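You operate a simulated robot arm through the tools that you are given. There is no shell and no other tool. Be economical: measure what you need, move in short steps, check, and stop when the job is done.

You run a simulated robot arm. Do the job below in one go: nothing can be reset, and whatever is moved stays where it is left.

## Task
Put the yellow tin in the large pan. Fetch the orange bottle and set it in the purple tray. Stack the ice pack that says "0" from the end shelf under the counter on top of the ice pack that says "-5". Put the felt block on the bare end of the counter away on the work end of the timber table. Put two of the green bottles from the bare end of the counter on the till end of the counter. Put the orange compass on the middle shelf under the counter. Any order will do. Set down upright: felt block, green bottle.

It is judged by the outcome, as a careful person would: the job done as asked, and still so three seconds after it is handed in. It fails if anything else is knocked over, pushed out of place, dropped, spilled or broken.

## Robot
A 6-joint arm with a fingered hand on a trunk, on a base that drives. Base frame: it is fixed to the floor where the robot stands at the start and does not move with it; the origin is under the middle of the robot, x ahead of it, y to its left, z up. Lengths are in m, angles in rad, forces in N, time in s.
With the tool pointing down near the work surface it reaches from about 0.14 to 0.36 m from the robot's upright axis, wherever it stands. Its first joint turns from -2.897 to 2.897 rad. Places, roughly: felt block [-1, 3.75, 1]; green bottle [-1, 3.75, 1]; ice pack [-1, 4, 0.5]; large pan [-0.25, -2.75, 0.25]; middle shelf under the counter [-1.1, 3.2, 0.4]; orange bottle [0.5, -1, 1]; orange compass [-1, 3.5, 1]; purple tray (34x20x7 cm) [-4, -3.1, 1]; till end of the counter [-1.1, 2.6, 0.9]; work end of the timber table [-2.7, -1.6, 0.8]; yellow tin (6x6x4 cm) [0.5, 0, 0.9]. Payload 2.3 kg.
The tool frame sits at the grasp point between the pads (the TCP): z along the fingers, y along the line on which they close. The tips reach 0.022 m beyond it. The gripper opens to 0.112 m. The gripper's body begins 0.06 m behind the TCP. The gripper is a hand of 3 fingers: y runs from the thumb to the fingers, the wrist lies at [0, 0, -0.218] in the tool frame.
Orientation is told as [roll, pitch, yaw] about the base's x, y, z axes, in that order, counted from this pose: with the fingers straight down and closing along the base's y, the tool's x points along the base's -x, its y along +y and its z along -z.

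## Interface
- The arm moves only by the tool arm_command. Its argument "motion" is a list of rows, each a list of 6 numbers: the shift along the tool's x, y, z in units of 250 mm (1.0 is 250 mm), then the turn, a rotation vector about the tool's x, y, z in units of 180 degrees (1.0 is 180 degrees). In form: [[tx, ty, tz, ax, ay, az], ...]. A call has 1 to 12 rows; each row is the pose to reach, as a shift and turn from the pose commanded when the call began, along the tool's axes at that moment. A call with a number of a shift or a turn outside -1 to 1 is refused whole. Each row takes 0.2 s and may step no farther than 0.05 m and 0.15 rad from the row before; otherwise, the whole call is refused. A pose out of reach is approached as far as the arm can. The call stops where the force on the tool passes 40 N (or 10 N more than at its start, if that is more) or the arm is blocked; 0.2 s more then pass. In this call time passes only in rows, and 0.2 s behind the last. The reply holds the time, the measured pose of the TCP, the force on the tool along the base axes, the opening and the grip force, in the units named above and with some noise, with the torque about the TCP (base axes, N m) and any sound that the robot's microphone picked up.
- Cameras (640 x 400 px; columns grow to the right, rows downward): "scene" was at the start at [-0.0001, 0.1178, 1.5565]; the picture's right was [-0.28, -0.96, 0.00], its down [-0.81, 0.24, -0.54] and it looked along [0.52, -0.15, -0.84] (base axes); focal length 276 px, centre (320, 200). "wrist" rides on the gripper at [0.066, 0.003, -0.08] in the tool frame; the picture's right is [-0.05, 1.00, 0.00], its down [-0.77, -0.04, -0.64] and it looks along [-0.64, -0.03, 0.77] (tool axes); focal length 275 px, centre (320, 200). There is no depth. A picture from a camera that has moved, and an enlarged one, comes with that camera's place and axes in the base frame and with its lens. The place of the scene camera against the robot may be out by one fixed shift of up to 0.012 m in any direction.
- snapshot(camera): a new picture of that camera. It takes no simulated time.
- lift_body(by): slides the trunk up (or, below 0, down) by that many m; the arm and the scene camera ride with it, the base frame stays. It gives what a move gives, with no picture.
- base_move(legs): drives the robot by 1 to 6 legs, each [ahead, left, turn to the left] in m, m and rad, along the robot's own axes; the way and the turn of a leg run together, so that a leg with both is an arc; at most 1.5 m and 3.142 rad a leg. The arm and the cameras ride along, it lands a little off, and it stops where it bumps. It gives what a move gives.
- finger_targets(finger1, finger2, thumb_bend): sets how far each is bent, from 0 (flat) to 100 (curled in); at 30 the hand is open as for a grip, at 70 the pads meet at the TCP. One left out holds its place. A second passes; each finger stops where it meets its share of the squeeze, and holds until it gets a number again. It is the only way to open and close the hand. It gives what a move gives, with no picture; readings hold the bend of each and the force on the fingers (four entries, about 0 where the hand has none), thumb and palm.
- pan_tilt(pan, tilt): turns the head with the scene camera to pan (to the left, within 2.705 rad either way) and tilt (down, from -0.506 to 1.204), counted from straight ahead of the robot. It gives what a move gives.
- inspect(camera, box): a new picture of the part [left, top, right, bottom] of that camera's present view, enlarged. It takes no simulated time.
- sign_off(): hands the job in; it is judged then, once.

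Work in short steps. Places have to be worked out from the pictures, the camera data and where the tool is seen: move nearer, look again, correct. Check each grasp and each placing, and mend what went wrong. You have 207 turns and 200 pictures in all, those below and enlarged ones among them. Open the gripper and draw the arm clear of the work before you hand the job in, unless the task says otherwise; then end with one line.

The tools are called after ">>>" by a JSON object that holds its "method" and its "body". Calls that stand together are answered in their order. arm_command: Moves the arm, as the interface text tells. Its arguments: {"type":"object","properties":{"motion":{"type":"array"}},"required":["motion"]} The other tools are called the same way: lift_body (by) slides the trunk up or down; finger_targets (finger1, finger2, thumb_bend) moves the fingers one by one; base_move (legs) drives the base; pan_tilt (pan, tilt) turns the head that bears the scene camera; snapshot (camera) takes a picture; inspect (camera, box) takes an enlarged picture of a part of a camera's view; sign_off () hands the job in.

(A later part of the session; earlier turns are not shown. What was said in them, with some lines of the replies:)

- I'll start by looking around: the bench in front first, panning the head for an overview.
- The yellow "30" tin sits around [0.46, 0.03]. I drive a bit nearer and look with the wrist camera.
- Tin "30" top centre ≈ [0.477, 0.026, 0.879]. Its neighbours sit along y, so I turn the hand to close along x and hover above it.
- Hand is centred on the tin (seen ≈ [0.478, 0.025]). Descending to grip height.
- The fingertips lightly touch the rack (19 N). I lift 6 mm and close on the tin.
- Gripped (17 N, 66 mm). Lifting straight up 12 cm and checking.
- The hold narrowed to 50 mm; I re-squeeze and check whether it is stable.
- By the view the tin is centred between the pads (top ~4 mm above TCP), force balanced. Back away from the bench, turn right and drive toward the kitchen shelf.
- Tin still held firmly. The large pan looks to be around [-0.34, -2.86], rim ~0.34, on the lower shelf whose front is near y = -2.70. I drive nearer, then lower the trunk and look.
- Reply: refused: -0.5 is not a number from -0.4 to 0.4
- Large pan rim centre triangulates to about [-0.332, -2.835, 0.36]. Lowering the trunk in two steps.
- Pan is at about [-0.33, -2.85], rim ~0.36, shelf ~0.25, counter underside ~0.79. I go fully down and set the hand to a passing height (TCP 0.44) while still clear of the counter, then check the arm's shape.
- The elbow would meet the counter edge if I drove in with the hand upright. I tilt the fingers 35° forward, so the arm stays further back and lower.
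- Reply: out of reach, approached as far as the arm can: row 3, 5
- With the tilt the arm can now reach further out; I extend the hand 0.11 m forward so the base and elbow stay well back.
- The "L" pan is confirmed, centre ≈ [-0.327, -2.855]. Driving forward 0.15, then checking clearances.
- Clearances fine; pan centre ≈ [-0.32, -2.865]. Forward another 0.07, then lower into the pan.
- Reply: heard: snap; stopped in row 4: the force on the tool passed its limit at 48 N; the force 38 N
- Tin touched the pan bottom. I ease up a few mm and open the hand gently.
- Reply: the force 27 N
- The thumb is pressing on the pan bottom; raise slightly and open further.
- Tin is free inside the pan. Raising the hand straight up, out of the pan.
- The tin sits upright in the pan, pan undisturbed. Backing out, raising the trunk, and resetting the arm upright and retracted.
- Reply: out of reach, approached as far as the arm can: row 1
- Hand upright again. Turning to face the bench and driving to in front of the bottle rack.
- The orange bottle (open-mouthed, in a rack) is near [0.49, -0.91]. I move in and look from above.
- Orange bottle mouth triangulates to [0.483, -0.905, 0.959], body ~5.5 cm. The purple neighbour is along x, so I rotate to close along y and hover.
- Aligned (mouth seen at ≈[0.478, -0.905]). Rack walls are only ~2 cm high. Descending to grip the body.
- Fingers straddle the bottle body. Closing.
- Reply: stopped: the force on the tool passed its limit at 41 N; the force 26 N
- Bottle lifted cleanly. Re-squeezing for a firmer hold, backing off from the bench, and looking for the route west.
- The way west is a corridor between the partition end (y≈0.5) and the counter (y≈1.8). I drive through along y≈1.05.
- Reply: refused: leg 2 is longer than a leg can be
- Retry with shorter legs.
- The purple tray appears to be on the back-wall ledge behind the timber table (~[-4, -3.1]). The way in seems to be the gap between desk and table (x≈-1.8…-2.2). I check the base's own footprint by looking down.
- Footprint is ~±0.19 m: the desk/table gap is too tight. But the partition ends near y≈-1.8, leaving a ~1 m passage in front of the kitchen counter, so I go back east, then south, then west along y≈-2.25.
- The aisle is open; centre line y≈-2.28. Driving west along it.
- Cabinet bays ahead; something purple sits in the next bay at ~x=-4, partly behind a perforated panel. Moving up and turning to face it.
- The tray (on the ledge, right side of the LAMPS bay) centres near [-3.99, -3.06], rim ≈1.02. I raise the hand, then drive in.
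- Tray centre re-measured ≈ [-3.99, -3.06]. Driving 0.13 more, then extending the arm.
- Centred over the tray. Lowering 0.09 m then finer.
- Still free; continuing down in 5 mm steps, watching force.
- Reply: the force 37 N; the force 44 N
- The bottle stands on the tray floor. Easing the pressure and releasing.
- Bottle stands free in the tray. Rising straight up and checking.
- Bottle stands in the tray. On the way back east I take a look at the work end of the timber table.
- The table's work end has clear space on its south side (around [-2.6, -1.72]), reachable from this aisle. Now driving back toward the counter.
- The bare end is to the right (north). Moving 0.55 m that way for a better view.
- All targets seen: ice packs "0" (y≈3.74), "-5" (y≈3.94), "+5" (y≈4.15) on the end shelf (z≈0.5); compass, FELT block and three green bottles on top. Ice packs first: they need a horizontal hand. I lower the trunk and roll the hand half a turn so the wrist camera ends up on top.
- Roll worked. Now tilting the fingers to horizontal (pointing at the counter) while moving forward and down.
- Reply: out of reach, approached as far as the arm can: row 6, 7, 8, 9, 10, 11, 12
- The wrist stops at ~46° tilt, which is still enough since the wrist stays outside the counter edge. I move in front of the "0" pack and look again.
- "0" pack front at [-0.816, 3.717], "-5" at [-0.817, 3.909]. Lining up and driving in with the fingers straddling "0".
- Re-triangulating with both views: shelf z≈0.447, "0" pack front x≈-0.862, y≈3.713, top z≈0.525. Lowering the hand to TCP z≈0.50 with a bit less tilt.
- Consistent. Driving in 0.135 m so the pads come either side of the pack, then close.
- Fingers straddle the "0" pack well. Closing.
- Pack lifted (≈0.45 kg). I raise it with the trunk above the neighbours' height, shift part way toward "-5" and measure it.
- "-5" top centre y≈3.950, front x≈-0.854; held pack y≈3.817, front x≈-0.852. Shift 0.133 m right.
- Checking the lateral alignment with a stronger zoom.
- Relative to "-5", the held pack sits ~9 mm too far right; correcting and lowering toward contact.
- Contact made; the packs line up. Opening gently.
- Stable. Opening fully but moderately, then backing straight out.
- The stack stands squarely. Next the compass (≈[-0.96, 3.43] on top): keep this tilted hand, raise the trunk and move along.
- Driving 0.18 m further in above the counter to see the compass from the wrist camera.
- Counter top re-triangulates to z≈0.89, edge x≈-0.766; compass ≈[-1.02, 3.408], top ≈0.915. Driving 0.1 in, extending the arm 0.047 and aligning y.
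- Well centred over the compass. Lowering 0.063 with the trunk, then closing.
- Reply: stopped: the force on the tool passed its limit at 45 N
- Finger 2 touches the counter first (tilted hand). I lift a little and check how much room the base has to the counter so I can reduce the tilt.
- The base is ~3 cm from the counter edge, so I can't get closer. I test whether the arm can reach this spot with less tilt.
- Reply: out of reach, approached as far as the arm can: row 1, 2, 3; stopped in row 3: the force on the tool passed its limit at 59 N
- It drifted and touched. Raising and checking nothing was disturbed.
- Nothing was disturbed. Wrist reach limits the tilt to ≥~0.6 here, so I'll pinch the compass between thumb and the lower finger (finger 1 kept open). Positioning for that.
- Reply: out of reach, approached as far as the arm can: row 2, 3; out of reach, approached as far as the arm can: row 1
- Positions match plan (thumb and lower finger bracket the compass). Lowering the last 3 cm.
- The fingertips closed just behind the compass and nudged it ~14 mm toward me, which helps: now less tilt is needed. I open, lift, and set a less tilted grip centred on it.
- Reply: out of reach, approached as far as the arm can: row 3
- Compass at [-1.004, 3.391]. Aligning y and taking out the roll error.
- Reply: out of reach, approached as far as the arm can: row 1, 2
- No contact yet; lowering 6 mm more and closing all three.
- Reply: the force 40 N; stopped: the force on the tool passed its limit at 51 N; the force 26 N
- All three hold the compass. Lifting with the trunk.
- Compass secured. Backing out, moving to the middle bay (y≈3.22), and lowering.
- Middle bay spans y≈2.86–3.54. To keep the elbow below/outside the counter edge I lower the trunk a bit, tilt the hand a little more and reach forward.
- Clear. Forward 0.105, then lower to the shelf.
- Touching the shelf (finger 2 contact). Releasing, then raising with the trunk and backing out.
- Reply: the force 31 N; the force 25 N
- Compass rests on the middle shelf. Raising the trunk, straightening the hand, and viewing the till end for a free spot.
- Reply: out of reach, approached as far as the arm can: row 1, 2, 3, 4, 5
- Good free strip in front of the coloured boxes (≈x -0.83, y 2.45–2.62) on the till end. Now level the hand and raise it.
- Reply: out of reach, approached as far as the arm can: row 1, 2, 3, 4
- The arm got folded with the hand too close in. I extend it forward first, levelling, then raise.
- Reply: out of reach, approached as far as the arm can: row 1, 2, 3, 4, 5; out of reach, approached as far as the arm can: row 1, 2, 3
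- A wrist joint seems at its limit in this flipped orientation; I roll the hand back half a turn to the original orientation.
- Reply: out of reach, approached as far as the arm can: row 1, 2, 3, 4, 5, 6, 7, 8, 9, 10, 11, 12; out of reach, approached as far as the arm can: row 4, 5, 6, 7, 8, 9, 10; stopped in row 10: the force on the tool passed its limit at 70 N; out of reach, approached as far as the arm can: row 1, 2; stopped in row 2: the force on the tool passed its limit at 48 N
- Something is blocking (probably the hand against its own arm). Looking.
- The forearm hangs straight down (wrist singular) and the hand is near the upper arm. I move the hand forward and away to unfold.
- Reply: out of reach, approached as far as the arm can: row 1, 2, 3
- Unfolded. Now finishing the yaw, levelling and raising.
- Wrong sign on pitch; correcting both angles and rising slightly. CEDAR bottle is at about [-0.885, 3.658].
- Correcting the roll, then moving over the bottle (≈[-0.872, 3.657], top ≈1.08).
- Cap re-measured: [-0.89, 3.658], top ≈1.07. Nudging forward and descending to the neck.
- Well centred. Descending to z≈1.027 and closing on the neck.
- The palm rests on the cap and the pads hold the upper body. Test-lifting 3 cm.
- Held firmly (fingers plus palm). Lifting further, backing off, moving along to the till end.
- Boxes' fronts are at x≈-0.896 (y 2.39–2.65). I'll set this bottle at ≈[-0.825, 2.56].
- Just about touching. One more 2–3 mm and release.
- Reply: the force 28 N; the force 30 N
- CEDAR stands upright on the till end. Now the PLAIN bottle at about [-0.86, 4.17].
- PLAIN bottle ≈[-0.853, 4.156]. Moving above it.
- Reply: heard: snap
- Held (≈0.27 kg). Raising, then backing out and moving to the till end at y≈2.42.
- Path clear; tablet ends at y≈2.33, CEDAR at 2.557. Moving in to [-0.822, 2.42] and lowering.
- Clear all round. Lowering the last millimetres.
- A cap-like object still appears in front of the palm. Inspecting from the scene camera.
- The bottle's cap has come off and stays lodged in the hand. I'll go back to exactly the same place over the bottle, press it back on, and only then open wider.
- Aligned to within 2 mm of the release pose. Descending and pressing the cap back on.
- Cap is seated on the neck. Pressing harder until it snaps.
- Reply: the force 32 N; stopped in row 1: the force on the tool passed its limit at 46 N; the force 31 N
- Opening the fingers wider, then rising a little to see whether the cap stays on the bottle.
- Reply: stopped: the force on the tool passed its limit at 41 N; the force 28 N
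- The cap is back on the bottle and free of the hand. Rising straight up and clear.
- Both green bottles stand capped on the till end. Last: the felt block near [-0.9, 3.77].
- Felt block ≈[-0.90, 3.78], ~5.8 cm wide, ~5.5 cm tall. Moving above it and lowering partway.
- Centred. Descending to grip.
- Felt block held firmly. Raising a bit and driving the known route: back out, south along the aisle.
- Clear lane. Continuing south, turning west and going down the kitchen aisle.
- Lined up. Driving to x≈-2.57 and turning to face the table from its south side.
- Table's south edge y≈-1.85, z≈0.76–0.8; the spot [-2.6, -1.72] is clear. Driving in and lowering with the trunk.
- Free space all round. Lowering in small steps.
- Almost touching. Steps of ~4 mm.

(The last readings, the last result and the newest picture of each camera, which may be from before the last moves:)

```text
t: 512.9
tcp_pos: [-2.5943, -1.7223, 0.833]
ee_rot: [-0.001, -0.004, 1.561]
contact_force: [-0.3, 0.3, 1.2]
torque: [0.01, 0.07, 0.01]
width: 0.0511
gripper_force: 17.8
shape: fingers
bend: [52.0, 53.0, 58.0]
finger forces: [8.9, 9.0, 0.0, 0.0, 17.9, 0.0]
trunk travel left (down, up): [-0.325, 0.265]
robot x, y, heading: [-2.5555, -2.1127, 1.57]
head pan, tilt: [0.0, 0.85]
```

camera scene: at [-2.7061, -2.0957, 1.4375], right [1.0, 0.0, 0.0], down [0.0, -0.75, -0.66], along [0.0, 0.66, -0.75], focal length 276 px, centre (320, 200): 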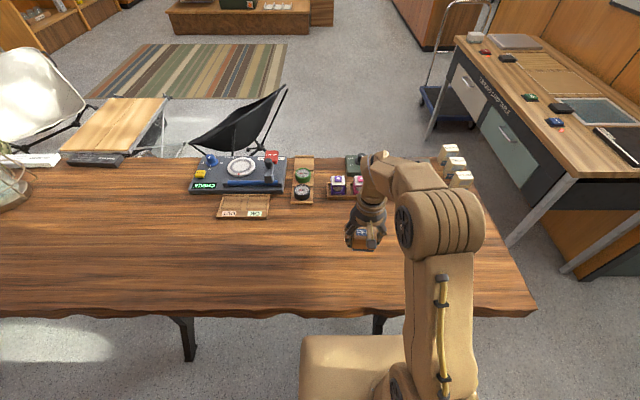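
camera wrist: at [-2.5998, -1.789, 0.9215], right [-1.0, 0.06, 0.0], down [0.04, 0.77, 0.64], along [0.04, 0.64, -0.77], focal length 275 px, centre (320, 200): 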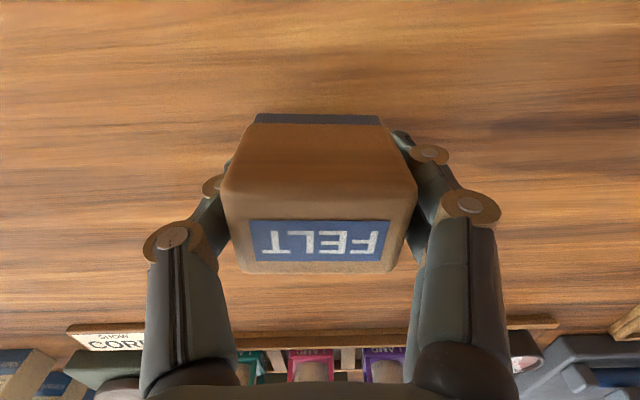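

Touching now. Releasing gently, rising and checking.

>>> {"method": "arm_command", "body": {"motion": [[0, 0, 0.004, 0, 0, 0]]}}

>>> {"method": "finger_targets", "body": {"finger1": 46, "finger2": 46, "thumb_bend": 51}}

>>> {"method": "finger_targets", "body": {"finger1": 30, "finger2": 30, "thumb_bend": 30}}

>>> {"method": "lift_body", "body": {"by": 0.25}}

>>> {"method": "snapshot", "body": {"camera": "wrist"}}

>>> {"method": "base_move", "body": {"legs": [[-0.2, 0, 0]]}}

>>> {"method": "snapshot", "body": {"camera": "scene"}}

```text
t: 513.3
tcp_pos: [-2.5955, -1.7235, 0.83]
ee_rot: [-0.001, -0.006, 1.561]
contact_force: [0.7, 0.0, 5.0]
torque: [0.01, 0.15, -0.02]
width: 0.0512
gripper_force: 18.0
shape: fingers
bend: [53.0, 54.0, 58.0]
finger forces: [8.5, 8.8, 0.0, 0.0, 18.6, 0.0]
trunk travel left (down, up): [-0.325, 0.265]
robot x, y, heading: [-2.5557, -2.1111, 1.571]
head pan, tilt: [0.0, 0.85]
```

```text
t: 514.3
tcp_pos: [-2.5943, -1.7215, 0.8301]
ee_rot: [0.0, -0.007, 1.56]
contact_force: [-0.2, 0.0, -0.7]
torque: [0.0, 0.02, -0.03]
width: 0.0591
gripper_force: 0.0
shape: fingers
bend: [46.0, 46.0, 51.0]
finger forces: [0.0, 0.0, 0.0, 0.0, 0.0, 0.1]
trunk travel left (down, up): [-0.325, 0.265]
robot x, y, heading: [-2.558, -2.1137, 1.568]
head pan, tilt: [0.0, 0.85]
```

```text
t: 515.3
tcp_pos: [-2.5939, -1.723, 0.8305]
ee_rot: [0.001, -0.006, 1.561]
contact_force: [-0.7, 0.5, 0.0]
torque: [0.0, -0.03, -0.01]
width: 0.1112
gripper_force: 0.0
shape: fingers
bend: [30.0, 30.0, 30.0]
finger forces: [0.0, 0.0, 0.0, 0.1, 0.1, 0.0]
trunk travel left (down, up): [-0.325, 0.265]
robot x, y, heading: [-2.5553, -2.1119, 1.568]
head pan, tilt: [0.0, 0.85]
```

```text
t: 517.9
tcp_pos: [-2.5942, -1.7235, 1.0813]
ee_rot: [-0.001, -0.004, 1.56]
contact_force: [-0.2, 0.1, -0.6]
torque: [0.0, -0.02, 0.02]
width: 0.1113
gripper_force: 0.0
shape: fingers
bend: [30.0, 30.0, 30.0]
finger forces: [0.1, 0.0, 0.0, 0.0, 0.1, 0.0]
trunk travel left (down, up): [-0.575, 0.015]
robot x, y, heading: [-2.5582, -2.1114, 1.57]
head pan, tilt: [0.0, 0.85]
```

```text
36 pictures are left
camera wrist: at [-2.6, -1.789, 1.1603], right [-1.0, 0.06, 0.0], down [0.04, 0.77, 0.64], along [0.04, 0.64, -0.77], focal length 275 px, centre (320, 200)
```

wrist: 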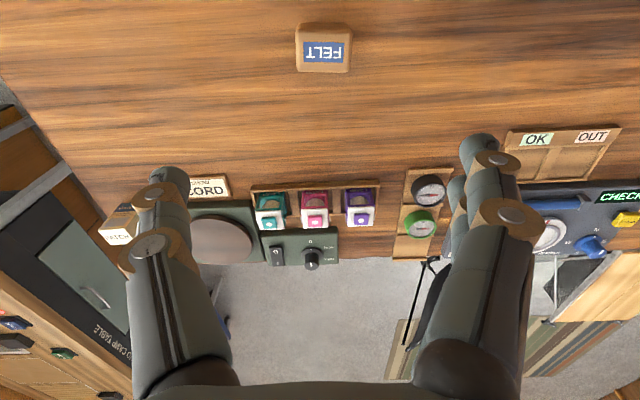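

```text
t: 519.5
tcp_pos: [-2.5953, -1.925, 1.0812]
ee_rot: [-0.001, -0.005, 1.56]
contact_force: [-0.5, 0.2, 0.4]
torque: [0.02, 0.01, 0.01]
width: 0.1111
gripper_force: 0.1
shape: fingers
bend: [30.0, 30.0, 30.0]
finger forces: [0.1, 0.0, 0.0, 0.0, 0.1, 0.1]
trunk travel left (down, up): [-0.575, 0.015]
robot x, y, heading: [-2.5604, -2.3125, 1.57]
head pan, tilt: [0.0, 0.85]
```

```text
35 pictures are left
camera scene: at [-2.7062, -2.2974, 1.6424], right [1.0, 0.0, 0.0], down [0.0, -0.75, -0.66], along [0.0, 0.66, -0.75], focal length 276 px, centre (320, 200)
```

scene: 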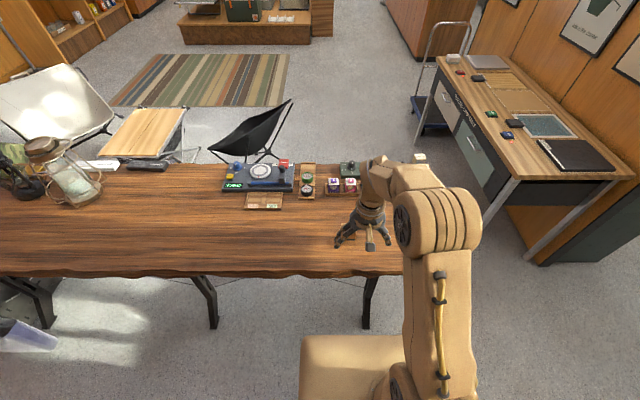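

The felt block stands upright on the work end of the table, and the hand is open and clear. All six parts are done, so I hand in.

>>> {"method": "sign_off", "body": {}}

```text
The job is handed in.
```

All six parts of the job are done and handed in. The cap of one of the two green bottles (the one marked PLAIN) came off in the hand, so I pressed it back on but heard no click. I also heard a snap as the yellow tin touched the pan; it looked whole afterwards.
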